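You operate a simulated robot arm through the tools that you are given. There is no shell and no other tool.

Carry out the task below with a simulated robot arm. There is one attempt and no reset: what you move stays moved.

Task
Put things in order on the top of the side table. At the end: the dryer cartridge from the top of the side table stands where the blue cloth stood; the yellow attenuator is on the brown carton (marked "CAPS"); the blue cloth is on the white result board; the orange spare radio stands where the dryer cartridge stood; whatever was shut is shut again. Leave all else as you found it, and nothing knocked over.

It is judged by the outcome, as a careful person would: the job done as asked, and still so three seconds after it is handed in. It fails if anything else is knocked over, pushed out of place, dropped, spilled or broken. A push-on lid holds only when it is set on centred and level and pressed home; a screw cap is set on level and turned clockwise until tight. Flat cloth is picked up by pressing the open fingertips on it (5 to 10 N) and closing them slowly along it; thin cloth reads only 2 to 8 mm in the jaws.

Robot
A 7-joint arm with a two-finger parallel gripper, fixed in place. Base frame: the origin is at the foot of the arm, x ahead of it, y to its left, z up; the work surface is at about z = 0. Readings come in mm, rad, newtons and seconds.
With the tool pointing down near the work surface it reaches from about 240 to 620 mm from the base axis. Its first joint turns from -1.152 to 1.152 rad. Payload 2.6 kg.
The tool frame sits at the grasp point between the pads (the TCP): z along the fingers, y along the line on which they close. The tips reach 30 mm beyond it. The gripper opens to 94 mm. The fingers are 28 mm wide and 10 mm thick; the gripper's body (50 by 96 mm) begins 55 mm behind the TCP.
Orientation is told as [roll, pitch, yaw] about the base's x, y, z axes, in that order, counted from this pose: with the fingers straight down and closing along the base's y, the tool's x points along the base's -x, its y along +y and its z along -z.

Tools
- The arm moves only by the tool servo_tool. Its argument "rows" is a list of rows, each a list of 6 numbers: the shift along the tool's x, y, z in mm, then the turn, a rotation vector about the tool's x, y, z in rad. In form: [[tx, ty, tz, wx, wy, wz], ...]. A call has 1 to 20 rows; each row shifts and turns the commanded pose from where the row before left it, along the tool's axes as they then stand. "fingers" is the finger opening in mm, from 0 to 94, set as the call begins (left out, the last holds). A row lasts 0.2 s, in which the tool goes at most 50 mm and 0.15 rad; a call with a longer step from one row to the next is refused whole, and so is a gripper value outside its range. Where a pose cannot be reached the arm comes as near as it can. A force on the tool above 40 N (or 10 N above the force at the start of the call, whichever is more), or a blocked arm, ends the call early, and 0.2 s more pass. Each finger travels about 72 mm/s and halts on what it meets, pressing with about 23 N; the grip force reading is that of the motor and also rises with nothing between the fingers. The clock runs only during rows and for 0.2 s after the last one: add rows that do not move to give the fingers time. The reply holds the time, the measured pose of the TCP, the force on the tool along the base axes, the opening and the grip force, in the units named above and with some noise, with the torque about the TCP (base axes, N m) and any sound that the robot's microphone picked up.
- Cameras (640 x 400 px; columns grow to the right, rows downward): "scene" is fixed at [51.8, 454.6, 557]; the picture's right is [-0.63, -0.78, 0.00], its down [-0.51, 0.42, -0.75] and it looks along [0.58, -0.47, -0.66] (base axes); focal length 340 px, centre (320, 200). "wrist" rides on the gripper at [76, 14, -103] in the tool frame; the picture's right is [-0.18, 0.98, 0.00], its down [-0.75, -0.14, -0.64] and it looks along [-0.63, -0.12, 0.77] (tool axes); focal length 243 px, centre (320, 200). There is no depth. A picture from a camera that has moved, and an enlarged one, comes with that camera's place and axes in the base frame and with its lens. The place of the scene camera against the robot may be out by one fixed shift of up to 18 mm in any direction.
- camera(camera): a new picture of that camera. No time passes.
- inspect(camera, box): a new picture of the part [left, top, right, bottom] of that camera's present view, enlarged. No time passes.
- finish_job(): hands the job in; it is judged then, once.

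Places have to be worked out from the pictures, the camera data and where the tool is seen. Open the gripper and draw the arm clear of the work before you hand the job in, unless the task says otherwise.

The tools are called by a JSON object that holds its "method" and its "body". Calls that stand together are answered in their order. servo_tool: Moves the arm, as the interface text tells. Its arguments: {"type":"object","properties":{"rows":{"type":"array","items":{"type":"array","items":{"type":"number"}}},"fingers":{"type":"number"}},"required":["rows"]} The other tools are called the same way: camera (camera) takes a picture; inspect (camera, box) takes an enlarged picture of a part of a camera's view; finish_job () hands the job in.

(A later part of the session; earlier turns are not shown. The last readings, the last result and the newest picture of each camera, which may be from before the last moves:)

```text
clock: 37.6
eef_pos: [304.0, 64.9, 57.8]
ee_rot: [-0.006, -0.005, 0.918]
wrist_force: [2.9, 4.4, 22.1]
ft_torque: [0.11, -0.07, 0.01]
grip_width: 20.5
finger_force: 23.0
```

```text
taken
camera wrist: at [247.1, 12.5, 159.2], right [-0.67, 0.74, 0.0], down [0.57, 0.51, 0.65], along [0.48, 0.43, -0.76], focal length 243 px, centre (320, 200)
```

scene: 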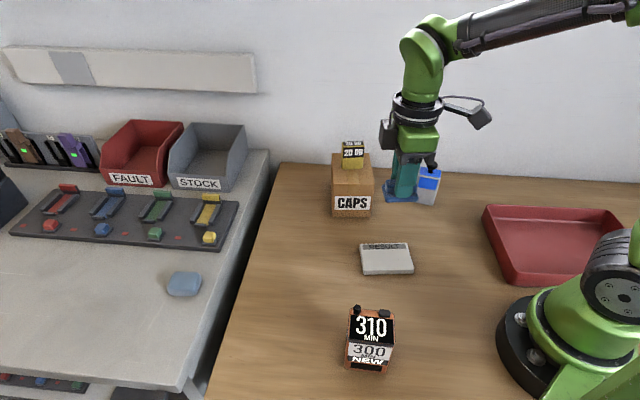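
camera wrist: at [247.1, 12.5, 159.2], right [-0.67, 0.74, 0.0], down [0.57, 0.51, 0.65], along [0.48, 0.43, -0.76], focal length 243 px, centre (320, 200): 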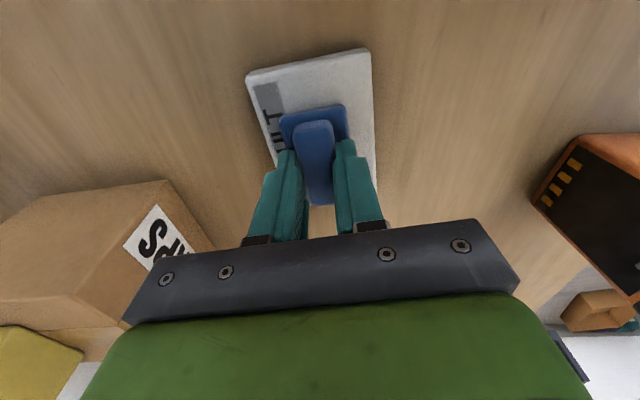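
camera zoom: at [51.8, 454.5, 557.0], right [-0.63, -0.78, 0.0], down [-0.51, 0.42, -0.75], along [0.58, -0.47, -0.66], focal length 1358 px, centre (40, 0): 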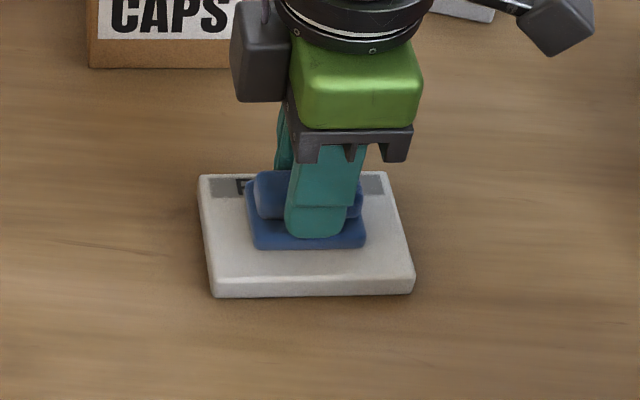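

The cloth is centred on the board. I relieve a little more and open the fingers in steps.

{"method": "servo_tool", "body": {"rows": [[0, 0, -0.6, 0, 0, 0], [0, 0, 0, 0, 0, 0]]}}

{"method": "servo_tool", "body": {"rows": [[0, 0, 0, 0, 0, 0], [0, 0, 0, 0, 0, 0], [0, 0, 0, 0, 0, 0]], "fingers": 28}}

{"method": "camera", "body": {"camera": "wrist"}}

```text
clock: 38.2
eef_pos: [303.6, 63.9, 57.8]
ee_rot: [-0.003, -0.004, 0.915]
wrist_force: [4.8, 0.2, 15.0]
ft_torque: [0.09, -0.17, 0.03]
grip_width: 20.8
finger_force: 23.2
```

```text
clock: 39.0
eef_pos: [303.5, 66.0, 57.9]
ee_rot: [-0.002, -0.004, 0.915]
wrist_force: [0.1, -1.8, 17.2]
ft_torque: [-0.06, 0.05, -0.03]
grip_width: 22.2
finger_force: 0.0
```

```text
taken
camera wrist: at [246.3, 12.7, 159.6], right [-0.67, 0.75, 0.0], down [0.57, 0.51, 0.64], along [0.48, 0.43, -0.76], focal length 243 px, centre (320, 200)
```

wrist: 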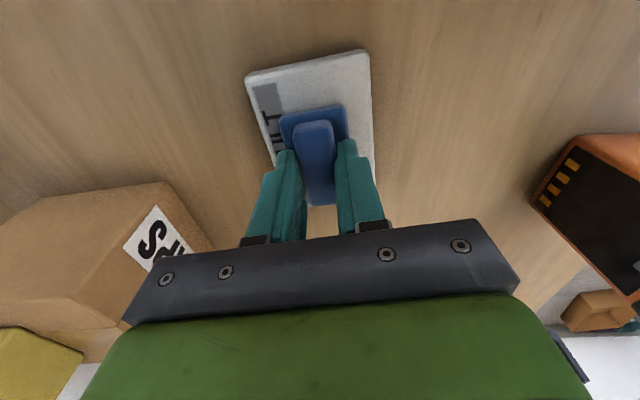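

Grip is released but the tips still press the base layer. I lift 1.5 mm before opening further.

{"method": "servo_tool", "body": {"rows": [[0, 0, -0.8, 0, 0, 0], [0, 0, -0.8, 0, 0, 0], [0, 0, 0, 0, 0, 0]], "fingers": 30}}

{"method": "servo_tool", "body": {"rows": [[0, 0, -2, 0, 0, 0], [0, 0, -5, 0, 0, 0], [0, 0, -10, 0, 0, 0], [0, 0, 0, 0, 0, 0]], "fingers": 34}}

{"method": "camera", "body": {"camera": "wrist"}}

{"method": "inspect", "body": {"camera": "scene", "box": [330, 200, 450, 300]}}

```text
clock: 39.8
eef_pos: [303.8, 66.4, 59.2]
ee_rot: [-0.001, -0.002, 0.915]
wrist_force: [0.8, 0.6, -0.5]
ft_torque: [0.01, -0.04, 0.04]
grip_width: 29.9
finger_force: 0.0
```

```text
clock: 40.8
eef_pos: [303.8, 65.7, 76.6]
ee_rot: [-0.003, -0.003, 0.914]
wrist_force: [0.2, 0.5, -0.3]
ft_torque: [-0.01, -0.03, -0.03]
grip_width: 33.8
finger_force: 0.1
```

```text
taken
camera wrist: at [246.2, 13.1, 178.6], right [-0.67, 0.75, 0.0], down [0.57, 0.51, 0.64], along [0.48, 0.43, -0.76], focal length 243 px, centre (320, 200)
```

wrist: 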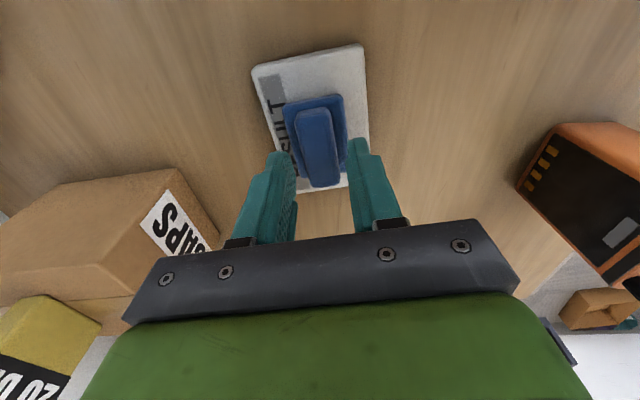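

```text
4.00 times, centred on (390, 250) of scene
camera zoom: at [51.8, 454.6, 557.0], right [-0.63, -0.78, 0.0], down [-0.51, 0.42, -0.75], along [0.58, -0.47, -0.66], focal length 1358 px, centre (40, 0)
```

zoom: 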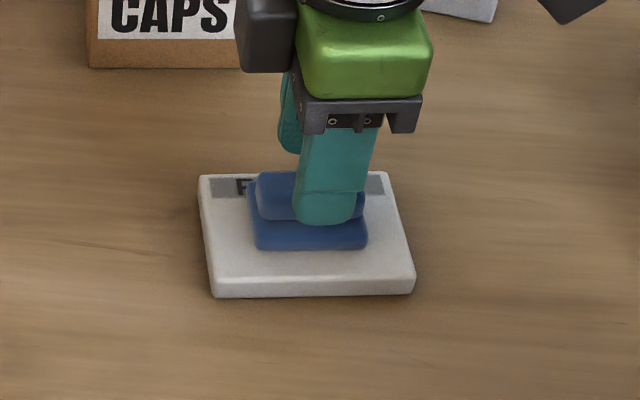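

The cloth lies on the board, released. I go up and over to the dryer cartridge, estimated near (374, -154), to look at it from above.

{"method": "servo_tool", "body": {"rows": [[0, 0, -20, 0, 0, 0], [0, 0, -40, 0, 0, 0], [0, 0, -40, 0, 0, 0], [0, 0, -40, 0, 0, 0], [0, 0, -40, 0, 0, 0], [16.4, -23.8, 0, 0, 0, 0], [16.4, -23.8, 0, 0, 0, 0], [16.4, -23.8, 0, 0, 0, 0], [16.4, -23.8, 0, 0, 0, 0], [16.4, -23.8, 0, 0, 0, 0], [16.4, -23.8, 0, 0, 0, 0], [16.4, -23.8, 0, 0, 0, 0], [16.4, -23.8, 0, 0, 0, 0], [0, 0, 0, 0, 0, 0.118], [0, 0, 0, 0, 0, 0.118], [0, 0, 0, 0, 0, 0.118], [0, 0, 0, 0, 0, 0], [0, 0, 0, 0, 0, 0]], "fingers": 94}}

{"method": "camera", "body": {"camera": "wrist"}}

{"method": "camera", "body": {"camera": "scene"}}

```text
clock: 44.6
eef_pos: [374.1, -155.0, 257.5]
ee_rot: [-0.002, -0.004, 0.562]
wrist_force: [0.3, 0.9, -0.3]
ft_torque: [-0.01, 0.01, 0.02]
grip_width: 94.2
finger_force: 0.1
```

```text
taken
camera wrist: at [301.5, -183.8, 358.6], right [-0.37, 0.93, 0.0], down [0.71, 0.28, 0.65], along [0.6, 0.24, -0.76], focal length 243 px, centre (320, 200)
```

wrist: 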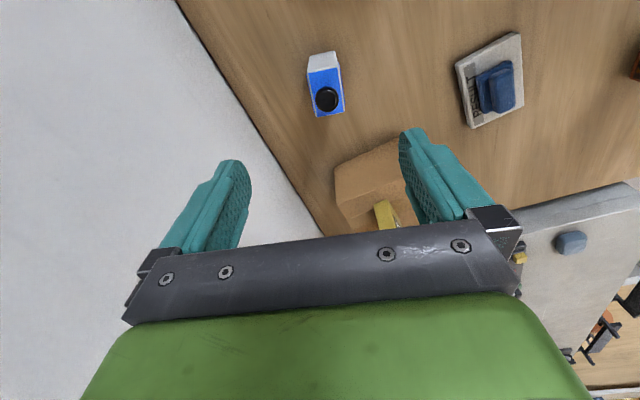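

```text
taken
```

scene: 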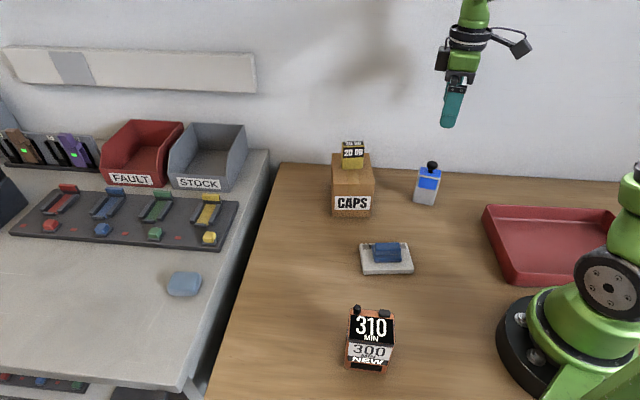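

The cartridge lies just below the fingers, and the cloth on the board looks fine. I enlarge the cartridge to measure it.

{"method": "inspect", "body": {"camera": "wrist", "box": [285, 40, 365, 130]}}

{"method": "inspect", "body": {"camera": "scene", "box": [395, 150, 465, 215]}}

{"method": "inspect", "body": {"camera": "wrist", "box": [440, 20, 540, 140]}}

```text
4.44 times, centred on (325, 85) of wrist
camera zoom: at [301.5, -183.8, 358.6], right [-0.37, 0.93, 0.0], down [0.71, 0.28, 0.65], along [0.6, 0.24, -0.76], focal length 1078 px, centre (298, 711)
```

zoom: 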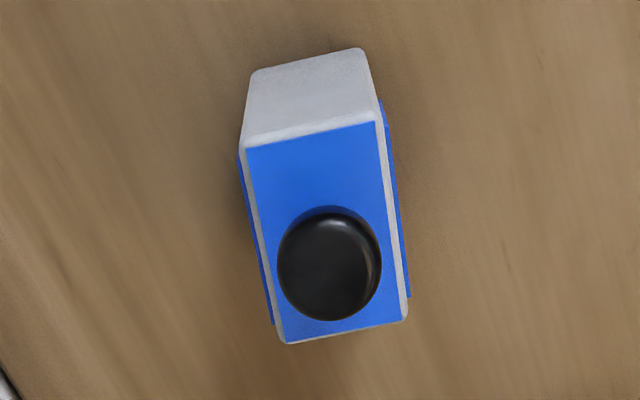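

```text
6.15 times, centred on (430, 182) of scene
camera zoom: at [51.8, 454.6, 557.0], right [-0.63, -0.78, 0.0], down [-0.51, 0.42, -0.75], along [0.58, -0.47, -0.66], focal length 2090 px, centre (-357, 308)
```

zoom: 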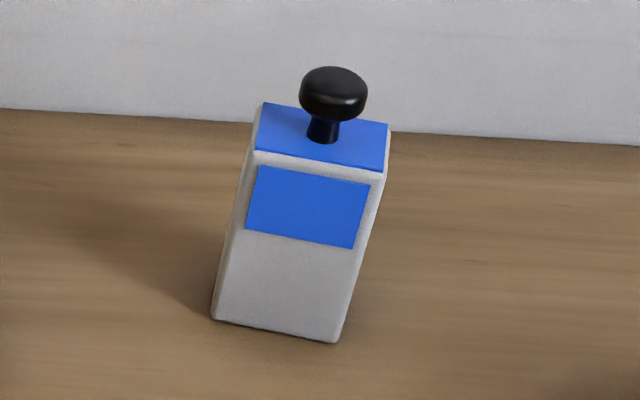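

```text
3.33 times, centred on (490, 80) of wrist
camera zoom: at [301.5, -183.8, 358.6], right [-0.37, 0.93, 0.0], down [0.71, 0.28, 0.65], along [0.6, 0.24, -0.76], focal length 809 px, centre (-247, 600)
```

zoom: 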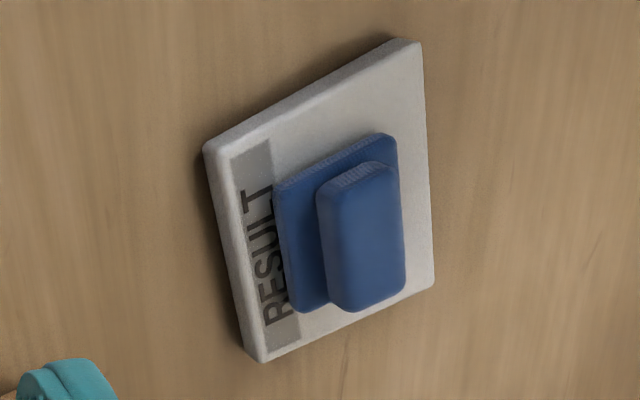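

The cartridge body is about 33×47×80 mm with a knob to about z = 115. Its centre is at (375, -147) and yaw 0.567 fits its thin side. I descend partway with a 64 mm opening and check.

{"method": "servo_tool", "body": {"rows": [[-2.5, 3.2, 10, 0, 0, 0], [-2.5, 3.1, 20, 0, 0, -0.005], [0, 0, 30, 0, 0, 0], [0, 0, 30, 0, 0, 0], [0, 0, 30, 0, 0, 0], [0, 0, 20, 0, 0, 0], [0, 0, 0, 0, 0, 0]], "fingers": 64}}

{"method": "camera", "body": {"camera": "wrist"}}

{"method": "inspect", "body": {"camera": "scene", "box": [380, 100, 500, 220]}}

```text
clock: 46.2
eef_pos: [375.8, -145.8, 117.3]
ee_rot: [-0.002, -0.005, 0.565]
wrist_force: [0.2, -0.8, -0.1]
ft_torque: [0.04, 0.02, 0.03]
grip_width: 64.0
finger_force: 0.1
```

```text
taken
camera wrist: at [303.4, -175.0, 219.8], right [-0.37, 0.93, 0.0], down [0.71, 0.28, 0.65], along [0.6, 0.24, -0.76], focal length 243 px, centre (320, 200)
```

wrist: 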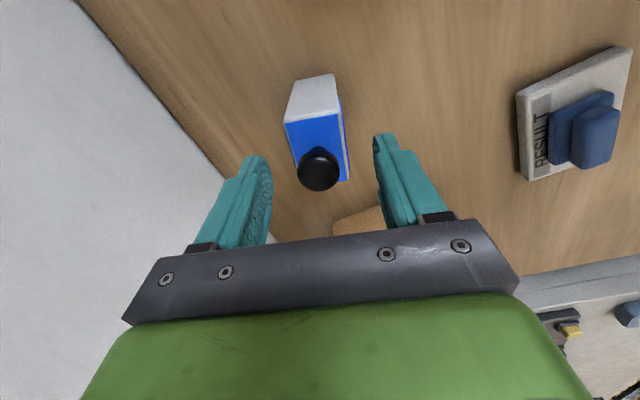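

```text
3.33 times, centred on (440, 160) of scene
camera zoom: at [51.8, 454.6, 557.0], right [-0.63, -0.78, 0.0], down [-0.51, 0.42, -0.75], along [0.58, -0.47, -0.66], focal length 1132 px, centre (-80, 333)
```

zoom: 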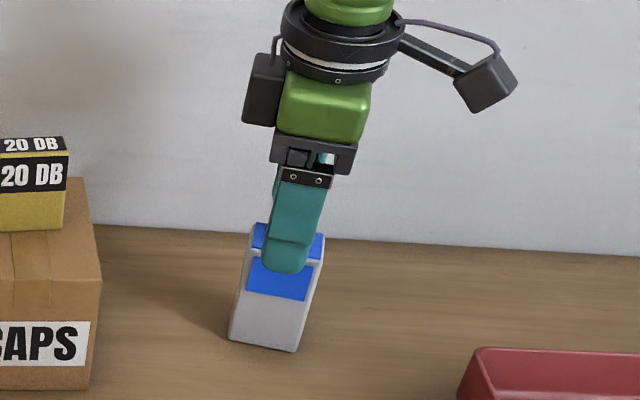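

The knob sits centred between the fingers with its top near z = 105. I lower to TCP z ≈ 65, which keeps the gripper body clear of the knob, and close.

{"method": "servo_tool", "body": {"rows": [[0, 0, 15, 0, 0, 0], [0, 0, 15, 0, 0, 0], [0, 0, 12, 0, 0, 0], [0, 0, 8, 0, 0, 0], [0, 0, 2, 0, 0, 0], [0, 0, 0, 0, 0, 0]]}}

{"method": "camera", "body": {"camera": "wrist"}}

```text
clock: 47.6
eef_pos: [374.2, -145.8, 63.5]
ee_rot: [-0.001, -0.004, 0.566]
wrist_force: [0.2, -0.2, 1.0]
ft_torque: [0.01, 0.0, 0.01]
grip_width: 63.7
finger_force: 0.1
```

```text
taken
camera wrist: at [303.6, -176.2, 166.4], right [-0.37, 0.93, 0.0], down [0.71, 0.28, 0.65], along [0.6, 0.24, -0.76], focal length 243 px, centre (320, 200)
```

wrist: 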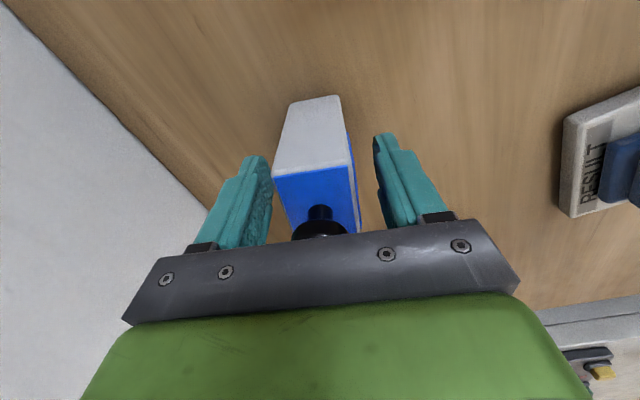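

The cartridge is centred between the pads, so I close on it.

{"method": "servo_tool", "body": {"rows": [[0, 0, 0, 0, 0, 0], [0, 0, 0, 0, 0, 0], [0, 0, 0, 0, 0, 0], [0, 0, 0, 0, 0, 0]], "fingers": 20}}

{"method": "servo_tool", "body": {"rows": [[0, 0, -5, 0, 0, 0], [0, 0, -10, 0, 0, 0], [0, 0, -15, 0, 0, 0], [0, 0, 0, 0, 0, 0]]}}

{"method": "camera", "body": {"camera": "wrist"}}

{"method": "inspect", "body": {"camera": "scene", "box": [380, 100, 500, 220]}}

```text
clock: 48.6
eef_pos: [374.7, -146.4, 64.5]
ee_rot: [-0.001, -0.005, 0.566]
wrist_force: [-0.5, 0.6, -0.7]
ft_torque: [-0.02, -0.03, 0.0]
grip_width: 38.3
finger_force: 22.4
```

```text
clock: 49.6
eef_pos: [374.2, -145.8, 93.8]
ee_rot: [-0.002, -0.003, 0.565]
wrist_force: [0.1, -0.4, -1.5]
ft_torque: [0.01, 0.0, 0.02]
grip_width: 38.1
finger_force: 23.1
```

```text
taken
camera wrist: at [303.5, -175.9, 196.1], right [-0.37, 0.93, 0.0], down [0.71, 0.28, 0.65], along [0.6, 0.24, -0.76], focal length 243 px, centre (320, 200)
```

wrist: 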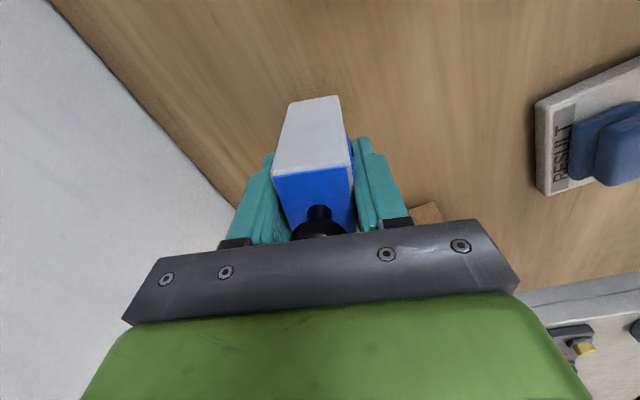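

```text
3.33 times, centred on (440, 160) of scene
camera zoom: at [51.8, 454.6, 557.0], right [-0.63, -0.78, 0.0], down [-0.51, 0.42, -0.75], along [0.58, -0.47, -0.66], focal length 1132 px, centre (-80, 333)
```

zoom: 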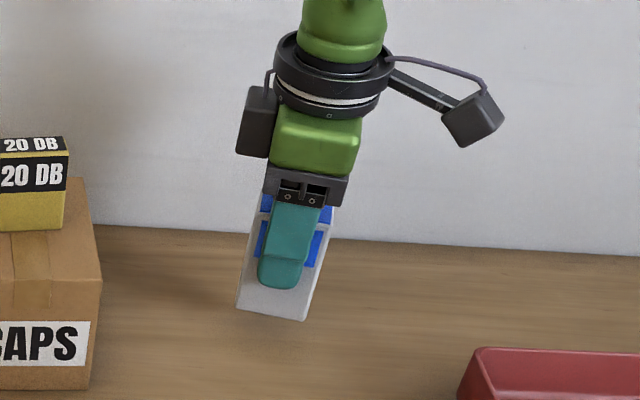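

The cartridge is held level at 38 mm, with its bottom about 64 mm below the TCP. I raise it and carry it to above the cloth's old place, (318.5, 333).

{"method": "servo_tool", "body": {"rows": [[0, 0, -30, 0, 0, 0], [0, 0, -40, 0, 0, 0], [0, 0, -36, 0, 0, 0], [-13.1, 27.1, 0, 0, 0, 0], [-13.1, 27.1, 0, 0, 0, 0], [-13.1, 27.1, 0, 0, 0, 0], [-13.1, 27.1, 0, 0, 0, 0], [-13.1, 27.1, 0, 0, 0, 0], [-13.1, 27.1, 0, 0, 0, 0], [-13.1, 27.1, 0, 0, 0, 0], [-13.1, 27.1, 0, 0, 0, 0], [-13.1, 27.1, 0, 0, 0, 0], [-13.1, 27.1, 0, 0, 0, 0], [-13.1, 27.1, 0, 0, 0, 0], [-13.1, 27.1, 0, 0, 0, 0], [-13.1, 27.1, 0, 0, 0, 0], [-13.1, 27.1, 0, 0, 0, 0], [-13.1, 27.1, 0, 0, 0, 0], [-13.1, 27.1, 0, 0, 0, 0]]}}

{"method": "servo_tool", "body": {"rows": [[0, 0, 0, 0, 0, -0.135], [0, 0, 0, 0, 0, -0.135], [0, 0, 0, 0, 0, 0], [0, 0, 0, 0, 0, 0]]}}

{"method": "camera", "body": {"camera": "wrist"}}

{"method": "camera", "body": {"camera": "scene"}}

```text
clock: 53.6
eef_pos: [317.7, 331.6, 200.8]
ee_rot: [-0.002, -0.006, 0.567]
wrist_force: [0.3, -0.5, -1.8]
ft_torque: [0.03, 0.0, -0.02]
grip_width: 38.5
finger_force: 22.8
```

```text
clock: 54.6
eef_pos: [317.7, 330.6, 200.4]
ee_rot: [-0.002, -0.003, 0.836]
wrist_force: [0.6, 0.2, -1.2]
ft_torque: [0.01, 0.0, 0.02]
grip_width: 38.0
finger_force: 23.5
```

```text
taken
camera wrist: at [257.6, 283.5, 302.7], right [-0.61, 0.8, 0.0], down [0.61, 0.46, 0.65], along [0.51, 0.39, -0.76], focal length 243 px, centre (320, 200)
```

wrist: 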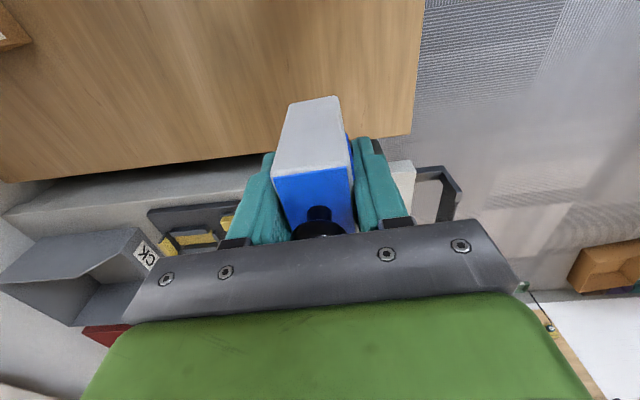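

```text
taken
```

scene: 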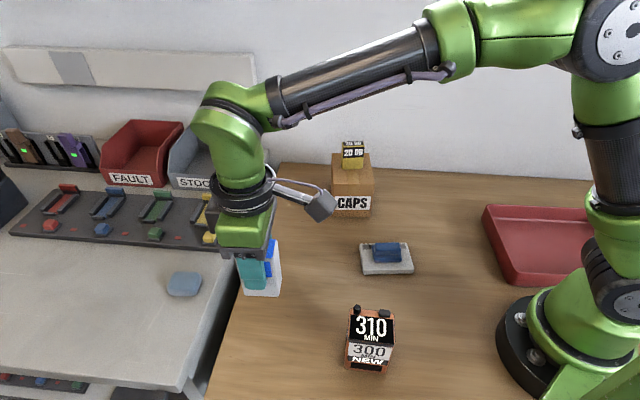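

Now at about (317.7, 331), level. I lower toward the table and finish in small steps.

{"method": "servo_tool", "body": {"rows": [[-2, 0.75, 20, 0, 0, 0], [0, 0, 30, 0, 0, 0], [0, 0, 30, 0, 0, 0], [0, 0, 25, 0, 0, 0], [0, 0, 15, 0, 0, 0], [0, 0, 8, 0, 0, 0], [0, 0, 0, 0, 0, 0]]}}

{"method": "servo_tool", "body": {"rows": [[0, 0, 2, 0, 0, 0], [0, 0, 1, 0, 0, 0], [0, 0, 0, 0, 0, 0]]}}

{"method": "inspect", "body": {"camera": "scene", "box": [215, 220, 335, 370]}}

```text
clock: 56.2
eef_pos: [319.4, 334.1, 74.2]
ee_rot: [-0.003, -0.005, 0.838]
wrist_force: [0.8, -0.3, -1.4]
ft_torque: [0.01, -0.01, 0.0]
grip_width: 37.7
finger_force: 23.4
```

```text
clock: 57.0
eef_pos: [320.2, 333.3, 70.0]
ee_rot: [-0.001, -0.003, 0.836]
wrist_force: [-0.1, 0.0, -1.4]
ft_torque: [-0.02, -0.02, -0.03]
grip_width: 38.0
finger_force: 23.1
```

```text
2.67 times, centred on (275, 295) of scene
camera zoom: at [51.8, 454.6, 557.0], right [-0.63, -0.78, 0.0], down [-0.51, 0.42, -0.75], along [0.58, -0.47, -0.66], focal length 906 px, centre (440, -53)
```

zoom: 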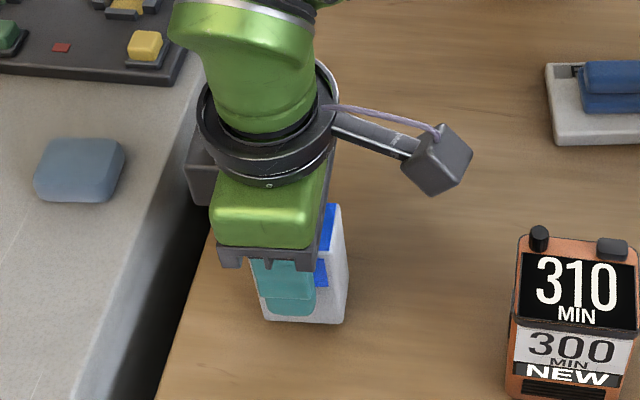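

Still free at z ≈ 70.5, so I go on down gently.

{"method": "servo_tool", "body": {"rows": [[0, 0, 1.5, 0, 0, 0], [0, 0, 1.5, 0, 0, 0], [0, 0, 0, 0, 0, 0]]}}

{"method": "servo_tool", "body": {"rows": [[0, 0, 1, 0, 0, 0], [0, 0, 0.5, 0, 0, 0], [0, 0, 0, 0, 0, 0]]}}

```text
clock: 57.8
eef_pos: [319.2, 333.1, 68.0]
ee_rot: [-0.004, -0.002, 0.832]
wrist_force: [0.3, 0.4, -1.8]
ft_torque: [-0.02, 0.01, 0.01]
grip_width: 37.9
finger_force: 22.7
```

```text
clock: 58.6
eef_pos: [319.6, 333.1, 66.1]
ee_rot: [-0.003, -0.003, 0.837]
wrist_force: [0.4, 0.3, -1.0]
ft_torque: [0.0, -0.03, 0.01]
grip_width: 38.1
finger_force: 23.0
```

{"method": "servo_tool", "body": {"rows": [[0, 0, 1, 0, 0, 0], [0, 0, 0, 0, 0, 0]]}}

```text
clock: 59.2
eef_pos: [319.6, 332.4, 64.7]
ee_rot: [-0.003, -0.003, 0.837]
wrist_force: [-0.1, -0.3, -1.6]
ft_torque: [-0.02, 0.02, -0.01]
grip_width: 38.5
finger_force: 23.1
```

No contact yet at about z = 64.7; I go down one more millimetre.

{"method": "servo_tool", "body": {"rows": [[0, 0, 1, 0, 0, 0], [0, 0, 0, 0, 0, 0]]}}

```text
clock: 59.8
eef_pos: [320.0, 333.1, 65.3]
ee_rot: [-0.003, -0.007, 0.834]
wrist_force: [-3.8, -5.0, 13.1]
ft_torque: [-0.18, 0.33, -0.01]
grip_width: 38.2
finger_force: 22.8
```

The cartridge touches the table with 13 N. I ease slightly, then open the fingers.

{"method": "servo_tool", "body": {"rows": [[0, 0, -0.5, 0, 0, 0], [0, 0, 0, 0, 0, 0]]}}

{"method": "servo_tool", "body": {"rows": [[0, 0, 0, 0, 0, 0], [0, 0, 0, 0, 0, 0], [0, 0, 0, 0, 0, 0], [0, 0, 0, 0, 0, 0]], "fingers": 64}}

{"method": "camera", "body": {"camera": "wrist"}}

```text
clock: 60.4
eef_pos: [320.8, 333.2, 63.5]
ee_rot: [-0.005, -0.006, 0.835]
wrist_force: [-4.4, -5.1, 17.1]
ft_torque: [-0.13, 0.17, 0.04]
grip_width: 38.0
finger_force: 23.0
```

```text
clock: 61.4
eef_pos: [320.3, 334.1, 64.0]
ee_rot: [-0.004, -0.003, 0.836]
wrist_force: [-0.2, 0.3, -0.6]
ft_torque: [0.02, -0.01, 0.0]
grip_width: 64.3
finger_force: 0.0
```

```text
taken
camera wrist: at [259.2, 285.6, 165.8], right [-0.61, 0.8, 0.0], down [0.61, 0.46, 0.65], along [0.51, 0.39, -0.76], focal length 243 px, centre (320, 200)
```

wrist: 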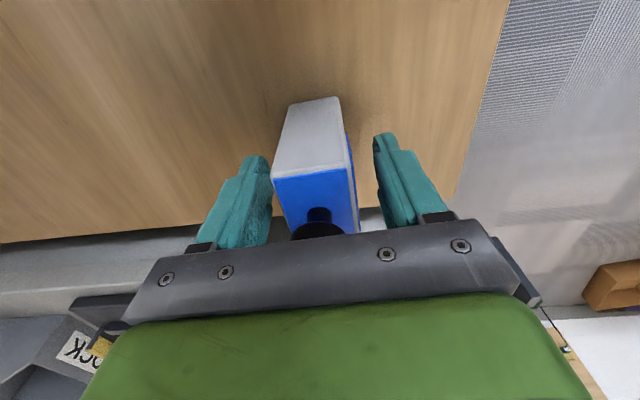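

The cartridge stands free at the cloth's old place. I rise straight up and move over the radio, near (191, 231), to measure it.

{"method": "servo_tool", "body": {"rows": [[0, 0, -10, 0, 0, 0], [0, 0, -30, 0, 0, 0], [0, 0, -40, 0, 0, 0], [0, 0, -40, 0, 0, 0], [0, 0, -50, 0, 0, 0], [32.5, 5.4, 0, 0, 0, 0], [32.5, 5.4, 0, 0, 0, 0], [32.5, 5.4, 0, 0, 0, 0], [32.5, 5.4, 0, 0, 0, 0], [32.5, 5.4, 0, 0, 0, 0], [0, 0, 0, 0, 0, 0.05], [0, 0, 0, 0, 0, 0], [0, 0, 0, 0, 0, 0]], "fingers": 80}}

{"method": "camera", "body": {"camera": "wrist"}}

{"method": "camera", "body": {"camera": "scene"}}

```text
clock: 64.2
eef_pos: [190.4, 230.3, 233.7]
ee_rot: [-0.002, -0.004, 0.786]
wrist_force: [-0.1, -0.2, 0.6]
ft_torque: [0.03, 0.05, -0.02]
grip_width: 80.0
finger_force: 0.0
```

```text
taken
camera wrist: at [127.0, 186.6, 335.4], right [-0.56, 0.83, 0.0], down [0.63, 0.43, 0.65], along [0.53, 0.36, -0.76], focal length 243 px, centre (320, 200)
```

wrist: 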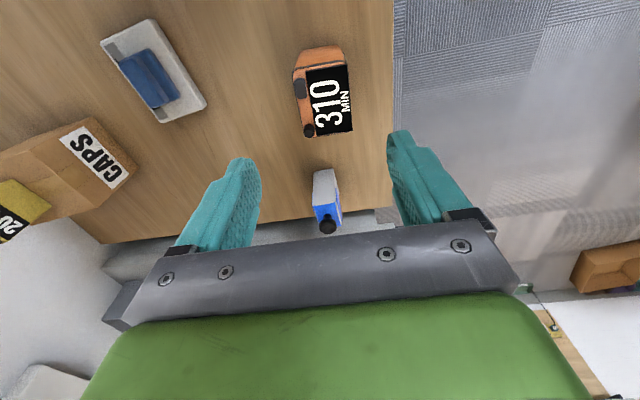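

```text
taken
```

scene: 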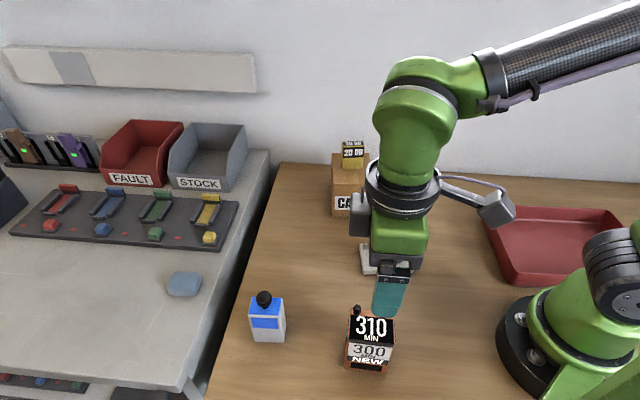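

The cartridge stands upright where the cloth was. I enlarge the radio from both cameras to find its true outline, height and any overhang.

{"method": "inspect", "body": {"camera": "wrist", "box": [270, 30, 380, 150]}}

{"method": "inspect", "body": {"camera": "scene", "box": [325, 290, 415, 385]}}

{"method": "inspect", "body": {"camera": "scene", "box": [230, 280, 310, 360]}}

```text
3.33 times, centred on (325, 90) of wrist
camera zoom: at [127.0, 186.6, 335.4], right [-0.56, 0.83, 0.0], down [0.63, 0.43, 0.65], along [0.53, 0.36, -0.76], focal length 809 px, centre (303, 567)
```

zoom: 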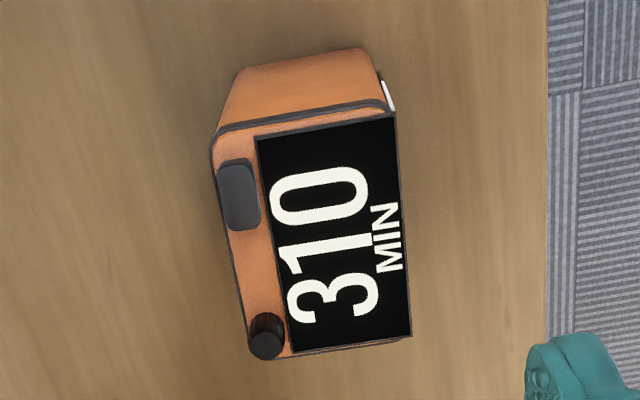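

```text
4.21 times, centred on (370, 338) of scene
camera zoom: at [51.8, 454.6, 557.0], right [-0.63, -0.78, 0.0], down [-0.51, 0.42, -0.75], along [0.58, -0.47, -0.66], focal length 1430 px, centre (110, -379)
```

zoom: 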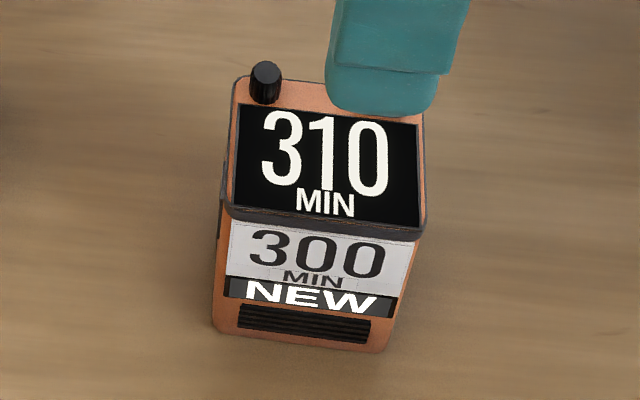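

```text
5.00 times, centred on (270, 320) of scene
camera zoom: at [51.8, 454.6, 557.0], right [-0.63, -0.78, 0.0], down [-0.51, 0.42, -0.75], along [0.58, -0.47, -0.66], focal length 1698 px, centre (570, -400)
```

zoom: 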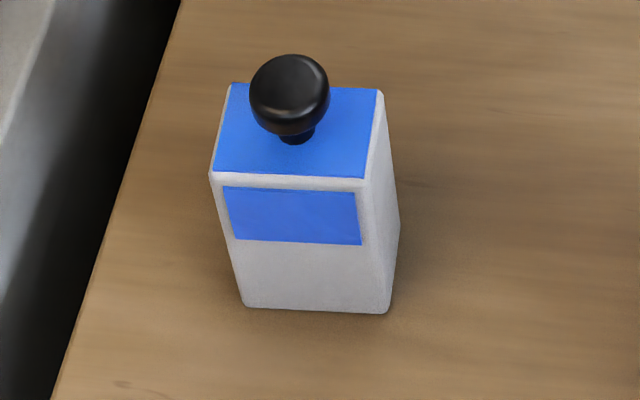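

The radio is about 50×66 mm and about 90 mm tall, with knobs to about 102. Its centre is near (192, 235.5) and yaw 0.756 fits. I descend partway, aligned, and check.

{"method": "servo_tool", "body": {"rows": [[-2.4, 1.6, 15, 0, 0, 0.03], [-2.4, 1.6, 25, 0, 0, 0], [0, 0, 30, 0, 0, 0], [0, 0, 25, 0, 0, 0], [0, 0, 0, 0, 0, 0]], "fingers": 84}}

{"method": "camera", "body": {"camera": "wrist"}}

{"method": "inspect", "body": {"camera": "scene", "box": [320, 240, 430, 390]}}

```text
clock: 65.4
eef_pos: [192.2, 235.8, 137.9]
ee_rot: [-0.002, -0.004, 0.755]
wrist_force: [-0.2, 0.9, 0.9]
ft_torque: [0.01, 0.01, 0.01]
grip_width: 83.9
finger_force: 0.1
```

```text
taken
camera wrist: at [127.7, 193.4, 239.8], right [-0.54, 0.84, 0.0], down [0.64, 0.41, 0.65], along [0.54, 0.35, -0.76], focal length 243 px, centre (320, 200)
```

wrist: 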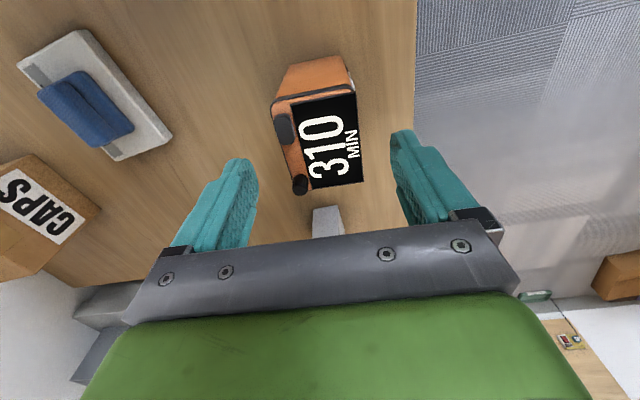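

```text
2.67 times, centred on (375, 315) of scene
camera zoom: at [51.8, 454.6, 557.0], right [-0.63, -0.78, 0.0], down [-0.51, 0.42, -0.75], along [0.58, -0.47, -0.66], focal length 906 px, centre (173, -107)
```

zoom: 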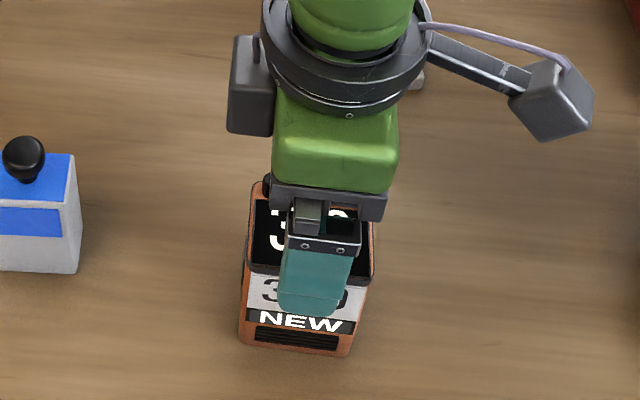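

The radio is well centred between the fingers. I lower to TCP z ≈ 63.

{"method": "servo_tool", "body": {"rows": [[0, 0, 20, 0, 0, 0], [0, 0, 20, 0, 0, 0], [0, 0, 15, 0, 0, 0], [0, 0, 12, 0, 0, 0], [0, 0, 7, 0, 0, 0], [0, 0, 0, 0, 0, 0]]}}

{"method": "camera", "body": {"camera": "wrist"}}

{"method": "inspect", "body": {"camera": "scene", "box": [320, 240, 430, 390]}}

```text
clock: 66.8
eef_pos: [190.9, 237.0, 64.0]
ee_rot: [-0.004, -0.002, 0.756]
wrist_force: [-0.5, 0.1, 0.1]
ft_torque: [0.0, 0.01, 0.03]
grip_width: 84.0
finger_force: 0.1
```

```text
taken
camera wrist: at [127.3, 194.4, 165.4], right [-0.54, 0.84, 0.0], down [0.64, 0.41, 0.65], along [0.54, 0.35, -0.76], focal length 243 px, centre (320, 200)
```

wrist: 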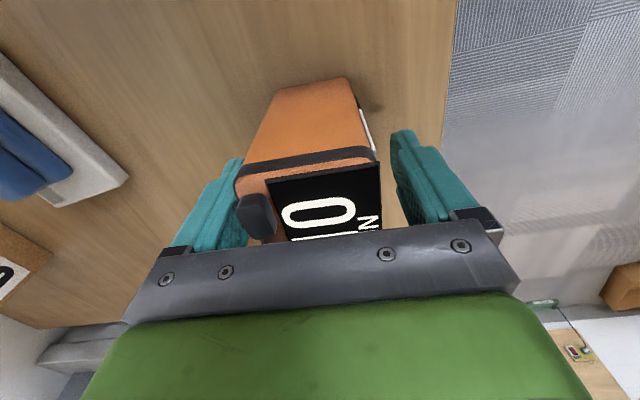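

```text
2.67 times, centred on (375, 315) of scene
camera zoom: at [51.8, 454.6, 557.0], right [-0.63, -0.78, 0.0], down [-0.51, 0.42, -0.75], along [0.58, -0.47, -0.66], focal length 906 px, centre (173, -107)
```

zoom: 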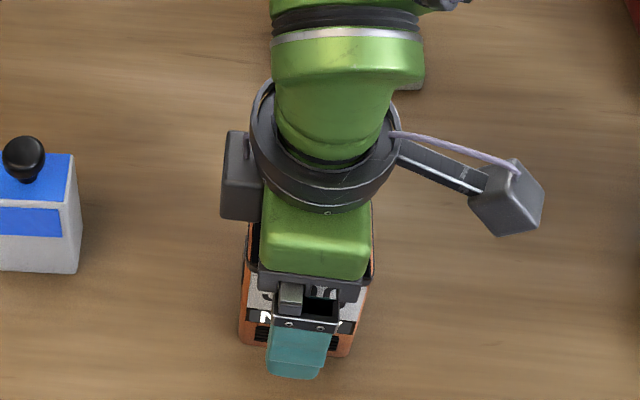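

The radio is centred when I allow for the camera's skew, and there is no contact. I close the fingers on it.

{"method": "servo_tool", "body": {"rows": [[0, 0, 0, 0, 0, 0], [0, 0, 0, 0, 0, 0]], "fingers": 62}}

{"method": "servo_tool", "body": {"rows": [[0, 0, 0, 0, 0, 0], [0, 0, 0, 0, 0, 0], [0, 0, 0, 0, 0, 0], [0, 0, 0, 0, 0, 0]], "fingers": 35}}

{"method": "camera", "body": {"camera": "wrist"}}

```text
clock: 67.4
eef_pos: [191.5, 237.2, 64.1]
ee_rot: [-0.001, -0.003, 0.757]
wrist_force: [-0.6, 0.6, 0.4]
ft_torque: [0.0, 0.0, 0.03]
grip_width: 62.2
finger_force: 0.1
```

```text
clock: 68.4
eef_pos: [192.6, 238.2, 62.6]
ee_rot: [-0.002, -0.002, 0.757]
wrist_force: [-1.2, 1.5, 0.9]
ft_torque: [0.12, 0.1, 0.01]
grip_width: 54.5
finger_force: 22.9
```

```text
taken
camera wrist: at [127.3, 194.5, 165.6], right [-0.54, 0.84, 0.0], down [0.64, 0.41, 0.65], along [0.54, 0.35, -0.76], focal length 243 px, centre (320, 200)
```

wrist: 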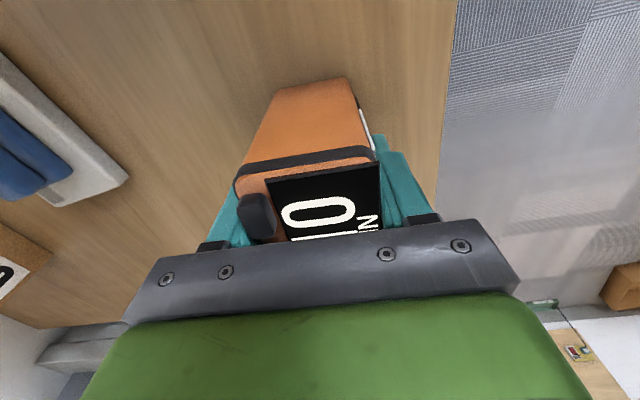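

The grip holds at 54.5 mm. I lift slowly and check that the radio hangs level.

{"method": "servo_tool", "body": {"rows": [[0, 0, -3, 0, 0, 0], [0, 0, -7, 0, 0, 0], [0, 0, -10, 0, 0, 0], [0, 0, -10, 0, 0, 0], [0, 0, 0, 0, 0, 0]]}}

{"method": "camera", "body": {"camera": "wrist"}}

{"method": "inspect", "body": {"camera": "scene", "box": [320, 240, 430, 390]}}

```text
clock: 69.6
eef_pos: [191.0, 236.1, 94.2]
ee_rot: [-0.002, -0.003, 0.755]
wrist_force: [-1.4, 0.5, -2.5]
ft_torque: [0.02, -0.03, 0.0]
grip_width: 54.3
finger_force: 23.0
```

```text
taken
camera wrist: at [127.2, 194.2, 196.5], right [-0.54, 0.84, 0.0], down [0.64, 0.41, 0.65], along [0.54, 0.35, -0.76], focal length 243 px, centre (320, 200)
```

wrist: 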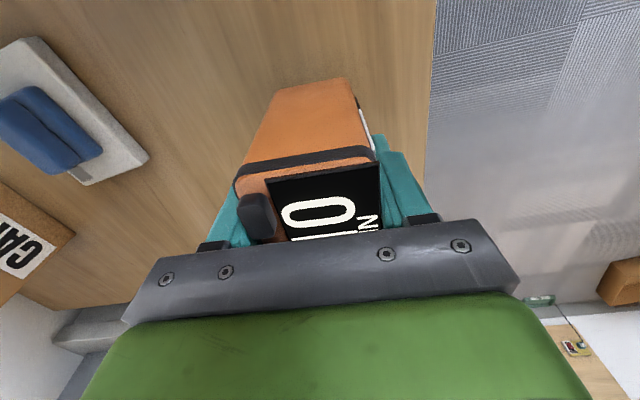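

```text
2.67 times, centred on (375, 315) of scene
camera zoom: at [51.8, 454.6, 557.0], right [-0.63, -0.78, 0.0], down [-0.51, 0.42, -0.75], along [0.58, -0.47, -0.66], focal length 906 px, centre (173, -107)
```

zoom: 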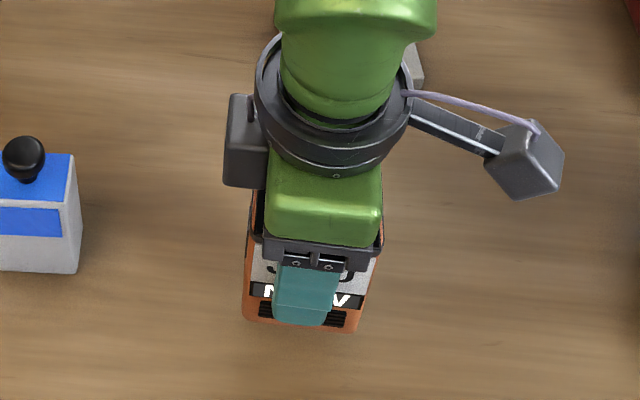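

The radio hangs level with its bottom about 63.5 mm below the TCP. I raise it and carry it via (320, 60) to above the cartridge's old place, (375, -147).

{"method": "servo_tool", "body": {"rows": [[0, 0, -30, 0, 0, 0], [0, 0, -40, 0, 0, 0], [0, 0, -36, 0, 0, 0], [3.84, -30.9, 0, 0, 0, 0], [3.84, -30.9, 0, 0, 0, 0], [3.84, -30.9, 0, 0, 0, 0], [3.84, -30.9, 0, 0, 0, 0], [3.84, -30.9, 0, 0, 0, 0], [3.84, -30.9, 0, 0, 0, 0], [3.84, -30.9, 0, 0, 0, 0], [14.57, -26.9, 0, 0, 0, 0], [14.57, -26.9, 0, 0, 0, 0], [14.57, -26.9, 0, 0, 0, 0], [14.57, -26.9, 0, 0, 0, 0], [14.57, -26.9, 0, 0, 0, 0], [14.57, -26.9, 0, 0, 0, 0], [14.57, -26.9, 0, 0, 0, 0], [0, 0, 0, 0, 0, 0.0945], [0, 0, 0, 0, 0, 0.0945], [0, 0, 0, 0, 0, 0]]}}

{"method": "camera", "body": {"camera": "wrist"}}

{"method": "camera", "body": {"camera": "scene"}}

```text
clock: 73.8
eef_pos: [375.9, -145.5, 201.8]
ee_rot: [-0.003, -0.003, 0.566]
wrist_force: [0.3, 0.6, -3.6]
ft_torque: [0.02, 0.01, -0.02]
grip_width: 54.3
finger_force: 23.0
```

```text
taken
camera wrist: at [303.9, -176.4, 303.1], right [-0.37, 0.93, 0.0], down [0.71, 0.28, 0.65], along [0.6, 0.24, -0.76], focal length 243 px, centre (320, 200)
```

wrist: 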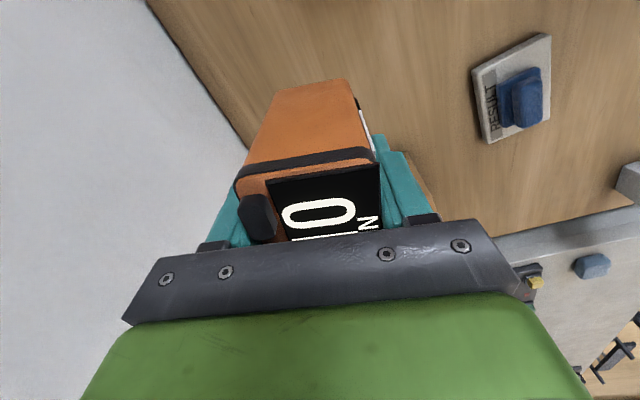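

```text
taken
```

scene: 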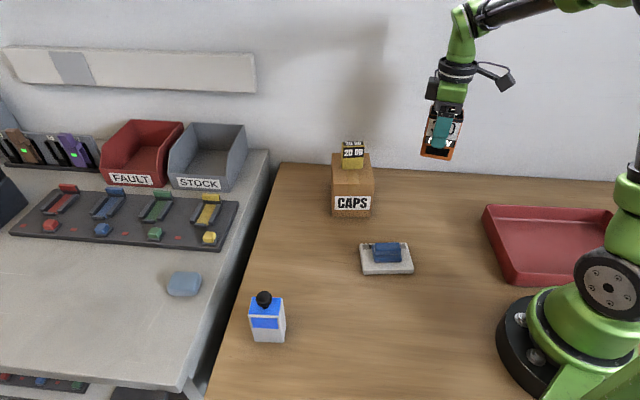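

The radio is above the cartridge's old place at (375.5, -146). I lower it, then finish in small steps.

{"method": "servo_tool", "body": {"rows": [[0, 0, 20, 0, 0, 0], [0, 0, 30, 0, 0, 0], [0, 0, 30, 0, 0, 0], [0, 0, 25, 0, 0, 0], [0, 0, 15, 0, 0, 0], [0, 0, 10, 0, 0, 0], [0, 0, 0, 0, 0, 0]]}}

{"method": "servo_tool", "body": {"rows": [[0, 0, 1.5, 0, 0, 0], [0, 0, 1.5, 0, 0, 0], [0, 0, 0, 0, 0, 0]]}}

{"method": "inspect", "body": {"camera": "scene", "box": [370, 90, 510, 230]}}

```text
clock: 75.4
eef_pos: [375.3, -146.3, 69.7]
ee_rot: [-0.002, -0.003, 0.567]
wrist_force: [0.4, 0.3, -3.3]
ft_torque: [-0.03, -0.01, 0.02]
grip_width: 54.3
finger_force: 22.9
```

```text
clock: 76.2
eef_pos: [376.0, -146.1, 67.0]
ee_rot: [-0.003, -0.003, 0.568]
wrist_force: [-0.3, -0.7, -3.2]
ft_torque: [0.0, 0.0, -0.02]
grip_width: 54.4
finger_force: 22.6
```

```text
2.86 times, centred on (440, 160) of scene
camera zoom: at [51.8, 454.6, 557.0], right [-0.63, -0.78, 0.0], down [-0.51, 0.42, -0.75], along [0.58, -0.47, -0.66], focal length 970 px, centre (-23, 314)
```

zoom: 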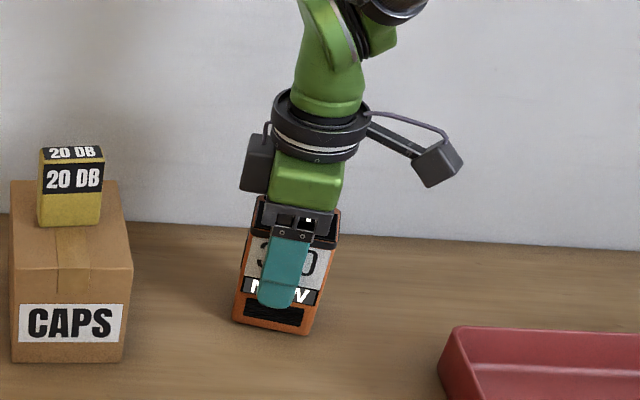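

It is still about 3 mm above the table, so I continue by 1 mm steps.

{"method": "servo_tool", "body": {"rows": [[0, 0, 1, 0, 0, 0], [0, 0, 0.8, 0, 0, 0], [0, 0, 0, 0, 0, 0]]}}

{"method": "servo_tool", "body": {"rows": [[0, 0, 0.8, 0, 0, 0], [0, 0, 0, 0, 0, 0]]}}

```text
clock: 77.0
eef_pos: [376.4, -146.3, 64.9]
ee_rot: [-0.002, -0.003, 0.565]
wrist_force: [0.2, 0.3, -3.3]
ft_torque: [-0.01, 0.02, 0.0]
grip_width: 54.2
finger_force: 22.9
```

```text
clock: 77.6
eef_pos: [377.2, -145.9, 64.6]
ee_rot: [-0.001, -0.002, 0.565]
wrist_force: [0.5, -0.3, -3.3]
ft_torque: [0.02, 0.01, 0.01]
grip_width: 54.3
finger_force: 23.1
```

No contact yet, so I take another small step down.

{"method": "servo_tool", "body": {"rows": [[0, 0, 0.8, 0, 0, 0], [0, 0, 0, 0, 0, 0]]}}

```text
clock: 78.2
eef_pos: [377.0, -144.9, 62.6]
ee_rot: [-0.002, -0.003, 0.566]
wrist_force: [-1.0, 0.1, -2.7]
ft_torque: [0.04, 0.05, -0.01]
grip_width: 54.2
finger_force: 22.9
```

The force is just starting to change, so the bottom is about to touch. One more small step.

{"method": "servo_tool", "body": {"rows": [[0, 0, 0.7, 0, 0, 0], [0, 0, 0, 0, 0, 0]]}}

```text
clock: 78.8
eef_pos: [376.4, -146.5, 63.3]
ee_rot: [-0.002, -0.005, 0.565]
wrist_force: [-2.9, 0.7, 5.6]
ft_torque: [0.19, 0.39, -0.01]
grip_width: 54.0
finger_force: 23.3
```

The radio is resting on the table (about 9 N of contact). I open the fingers.

{"method": "servo_tool", "body": {"rows": [[0, 0, 0, 0, 0, 0], [0, 0, 0, 0, 0, 0], [0, 0, 0, 0, 0, 0], [0, 0, 0, 0, 0, 0]], "fingers": 84}}

{"method": "camera", "body": {"camera": "wrist"}}

{"method": "inspect", "body": {"camera": "scene", "box": [370, 90, 510, 230]}}

```text
clock: 79.8
eef_pos: [377.2, -146.9, 64.8]
ee_rot: [-0.002, -0.002, 0.566]
wrist_force: [-0.8, -0.2, -0.2]
ft_torque: [0.02, -0.05, 0.0]
grip_width: 83.9
finger_force: 0.0
```

```text
taken
camera wrist: at [305.4, -176.0, 165.3], right [-0.37, 0.93, 0.0], down [0.71, 0.28, 0.65], along [0.6, 0.24, -0.76], focal length 243 px, centre (320, 200)
```

wrist: 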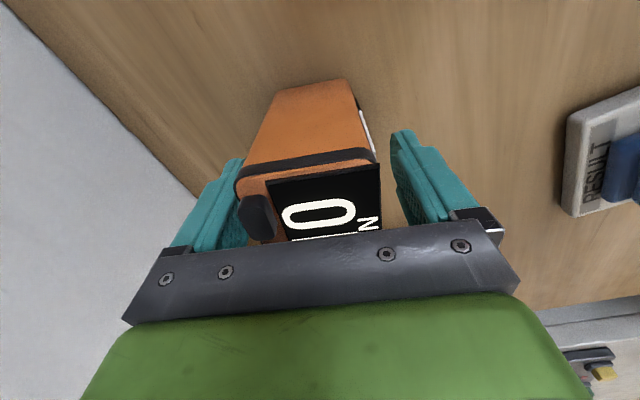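

```text
2.86 times, centred on (440, 160) of scene
camera zoom: at [51.8, 454.6, 557.0], right [-0.63, -0.78, 0.0], down [-0.51, 0.42, -0.75], along [0.58, -0.47, -0.66], focal length 970 px, centre (-23, 314)
```

zoom: 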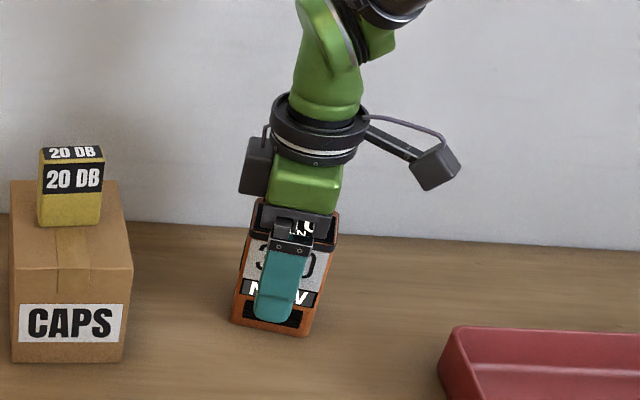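

The radio stands free. I go straight up and then draw the arm back to a clear place over the open table.

{"method": "servo_tool", "body": {"rows": [[0, 0, -5, 0, 0, 0], [0, 0, -20, 0, 0, 0], [0, 0, -40, 0, 0, 0], [0, 0, -40, 0, 0, 0], [0, 0, -40, 0, 0, 0], [0, 0, -40, 0, 0, 0], [0, 0, -40, 0, 0, 0], [0, 0, 0, 0, 0, 0]]}}

{"method": "camera", "body": {"camera": "scene"}}

{"method": "camera", "body": {"camera": "wrist"}}

```text
clock: 81.6
eef_pos: [376.6, -145.2, 288.7]
ee_rot: [-0.002, -0.006, 0.568]
wrist_force: [0.0, 0.5, -0.5]
ft_torque: [0.04, 0.0, 0.02]
grip_width: 84.2
finger_force: 0.0
```

```text
taken
```

scene: 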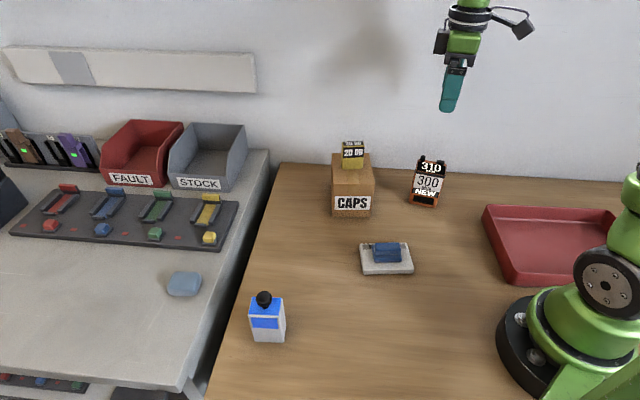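

```text
taken
camera wrist: at [305.6, -174.5, 389.8], right [-0.37, 0.93, 0.0], down [0.71, 0.28, 0.65], along [0.6, 0.24, -0.76], focal length 243 px, centre (320, 200)
```

wrist: 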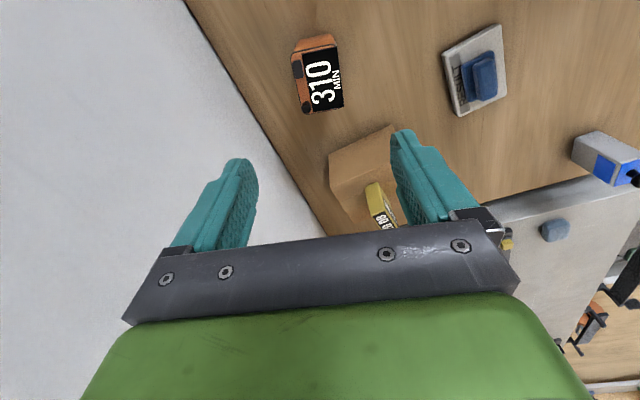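

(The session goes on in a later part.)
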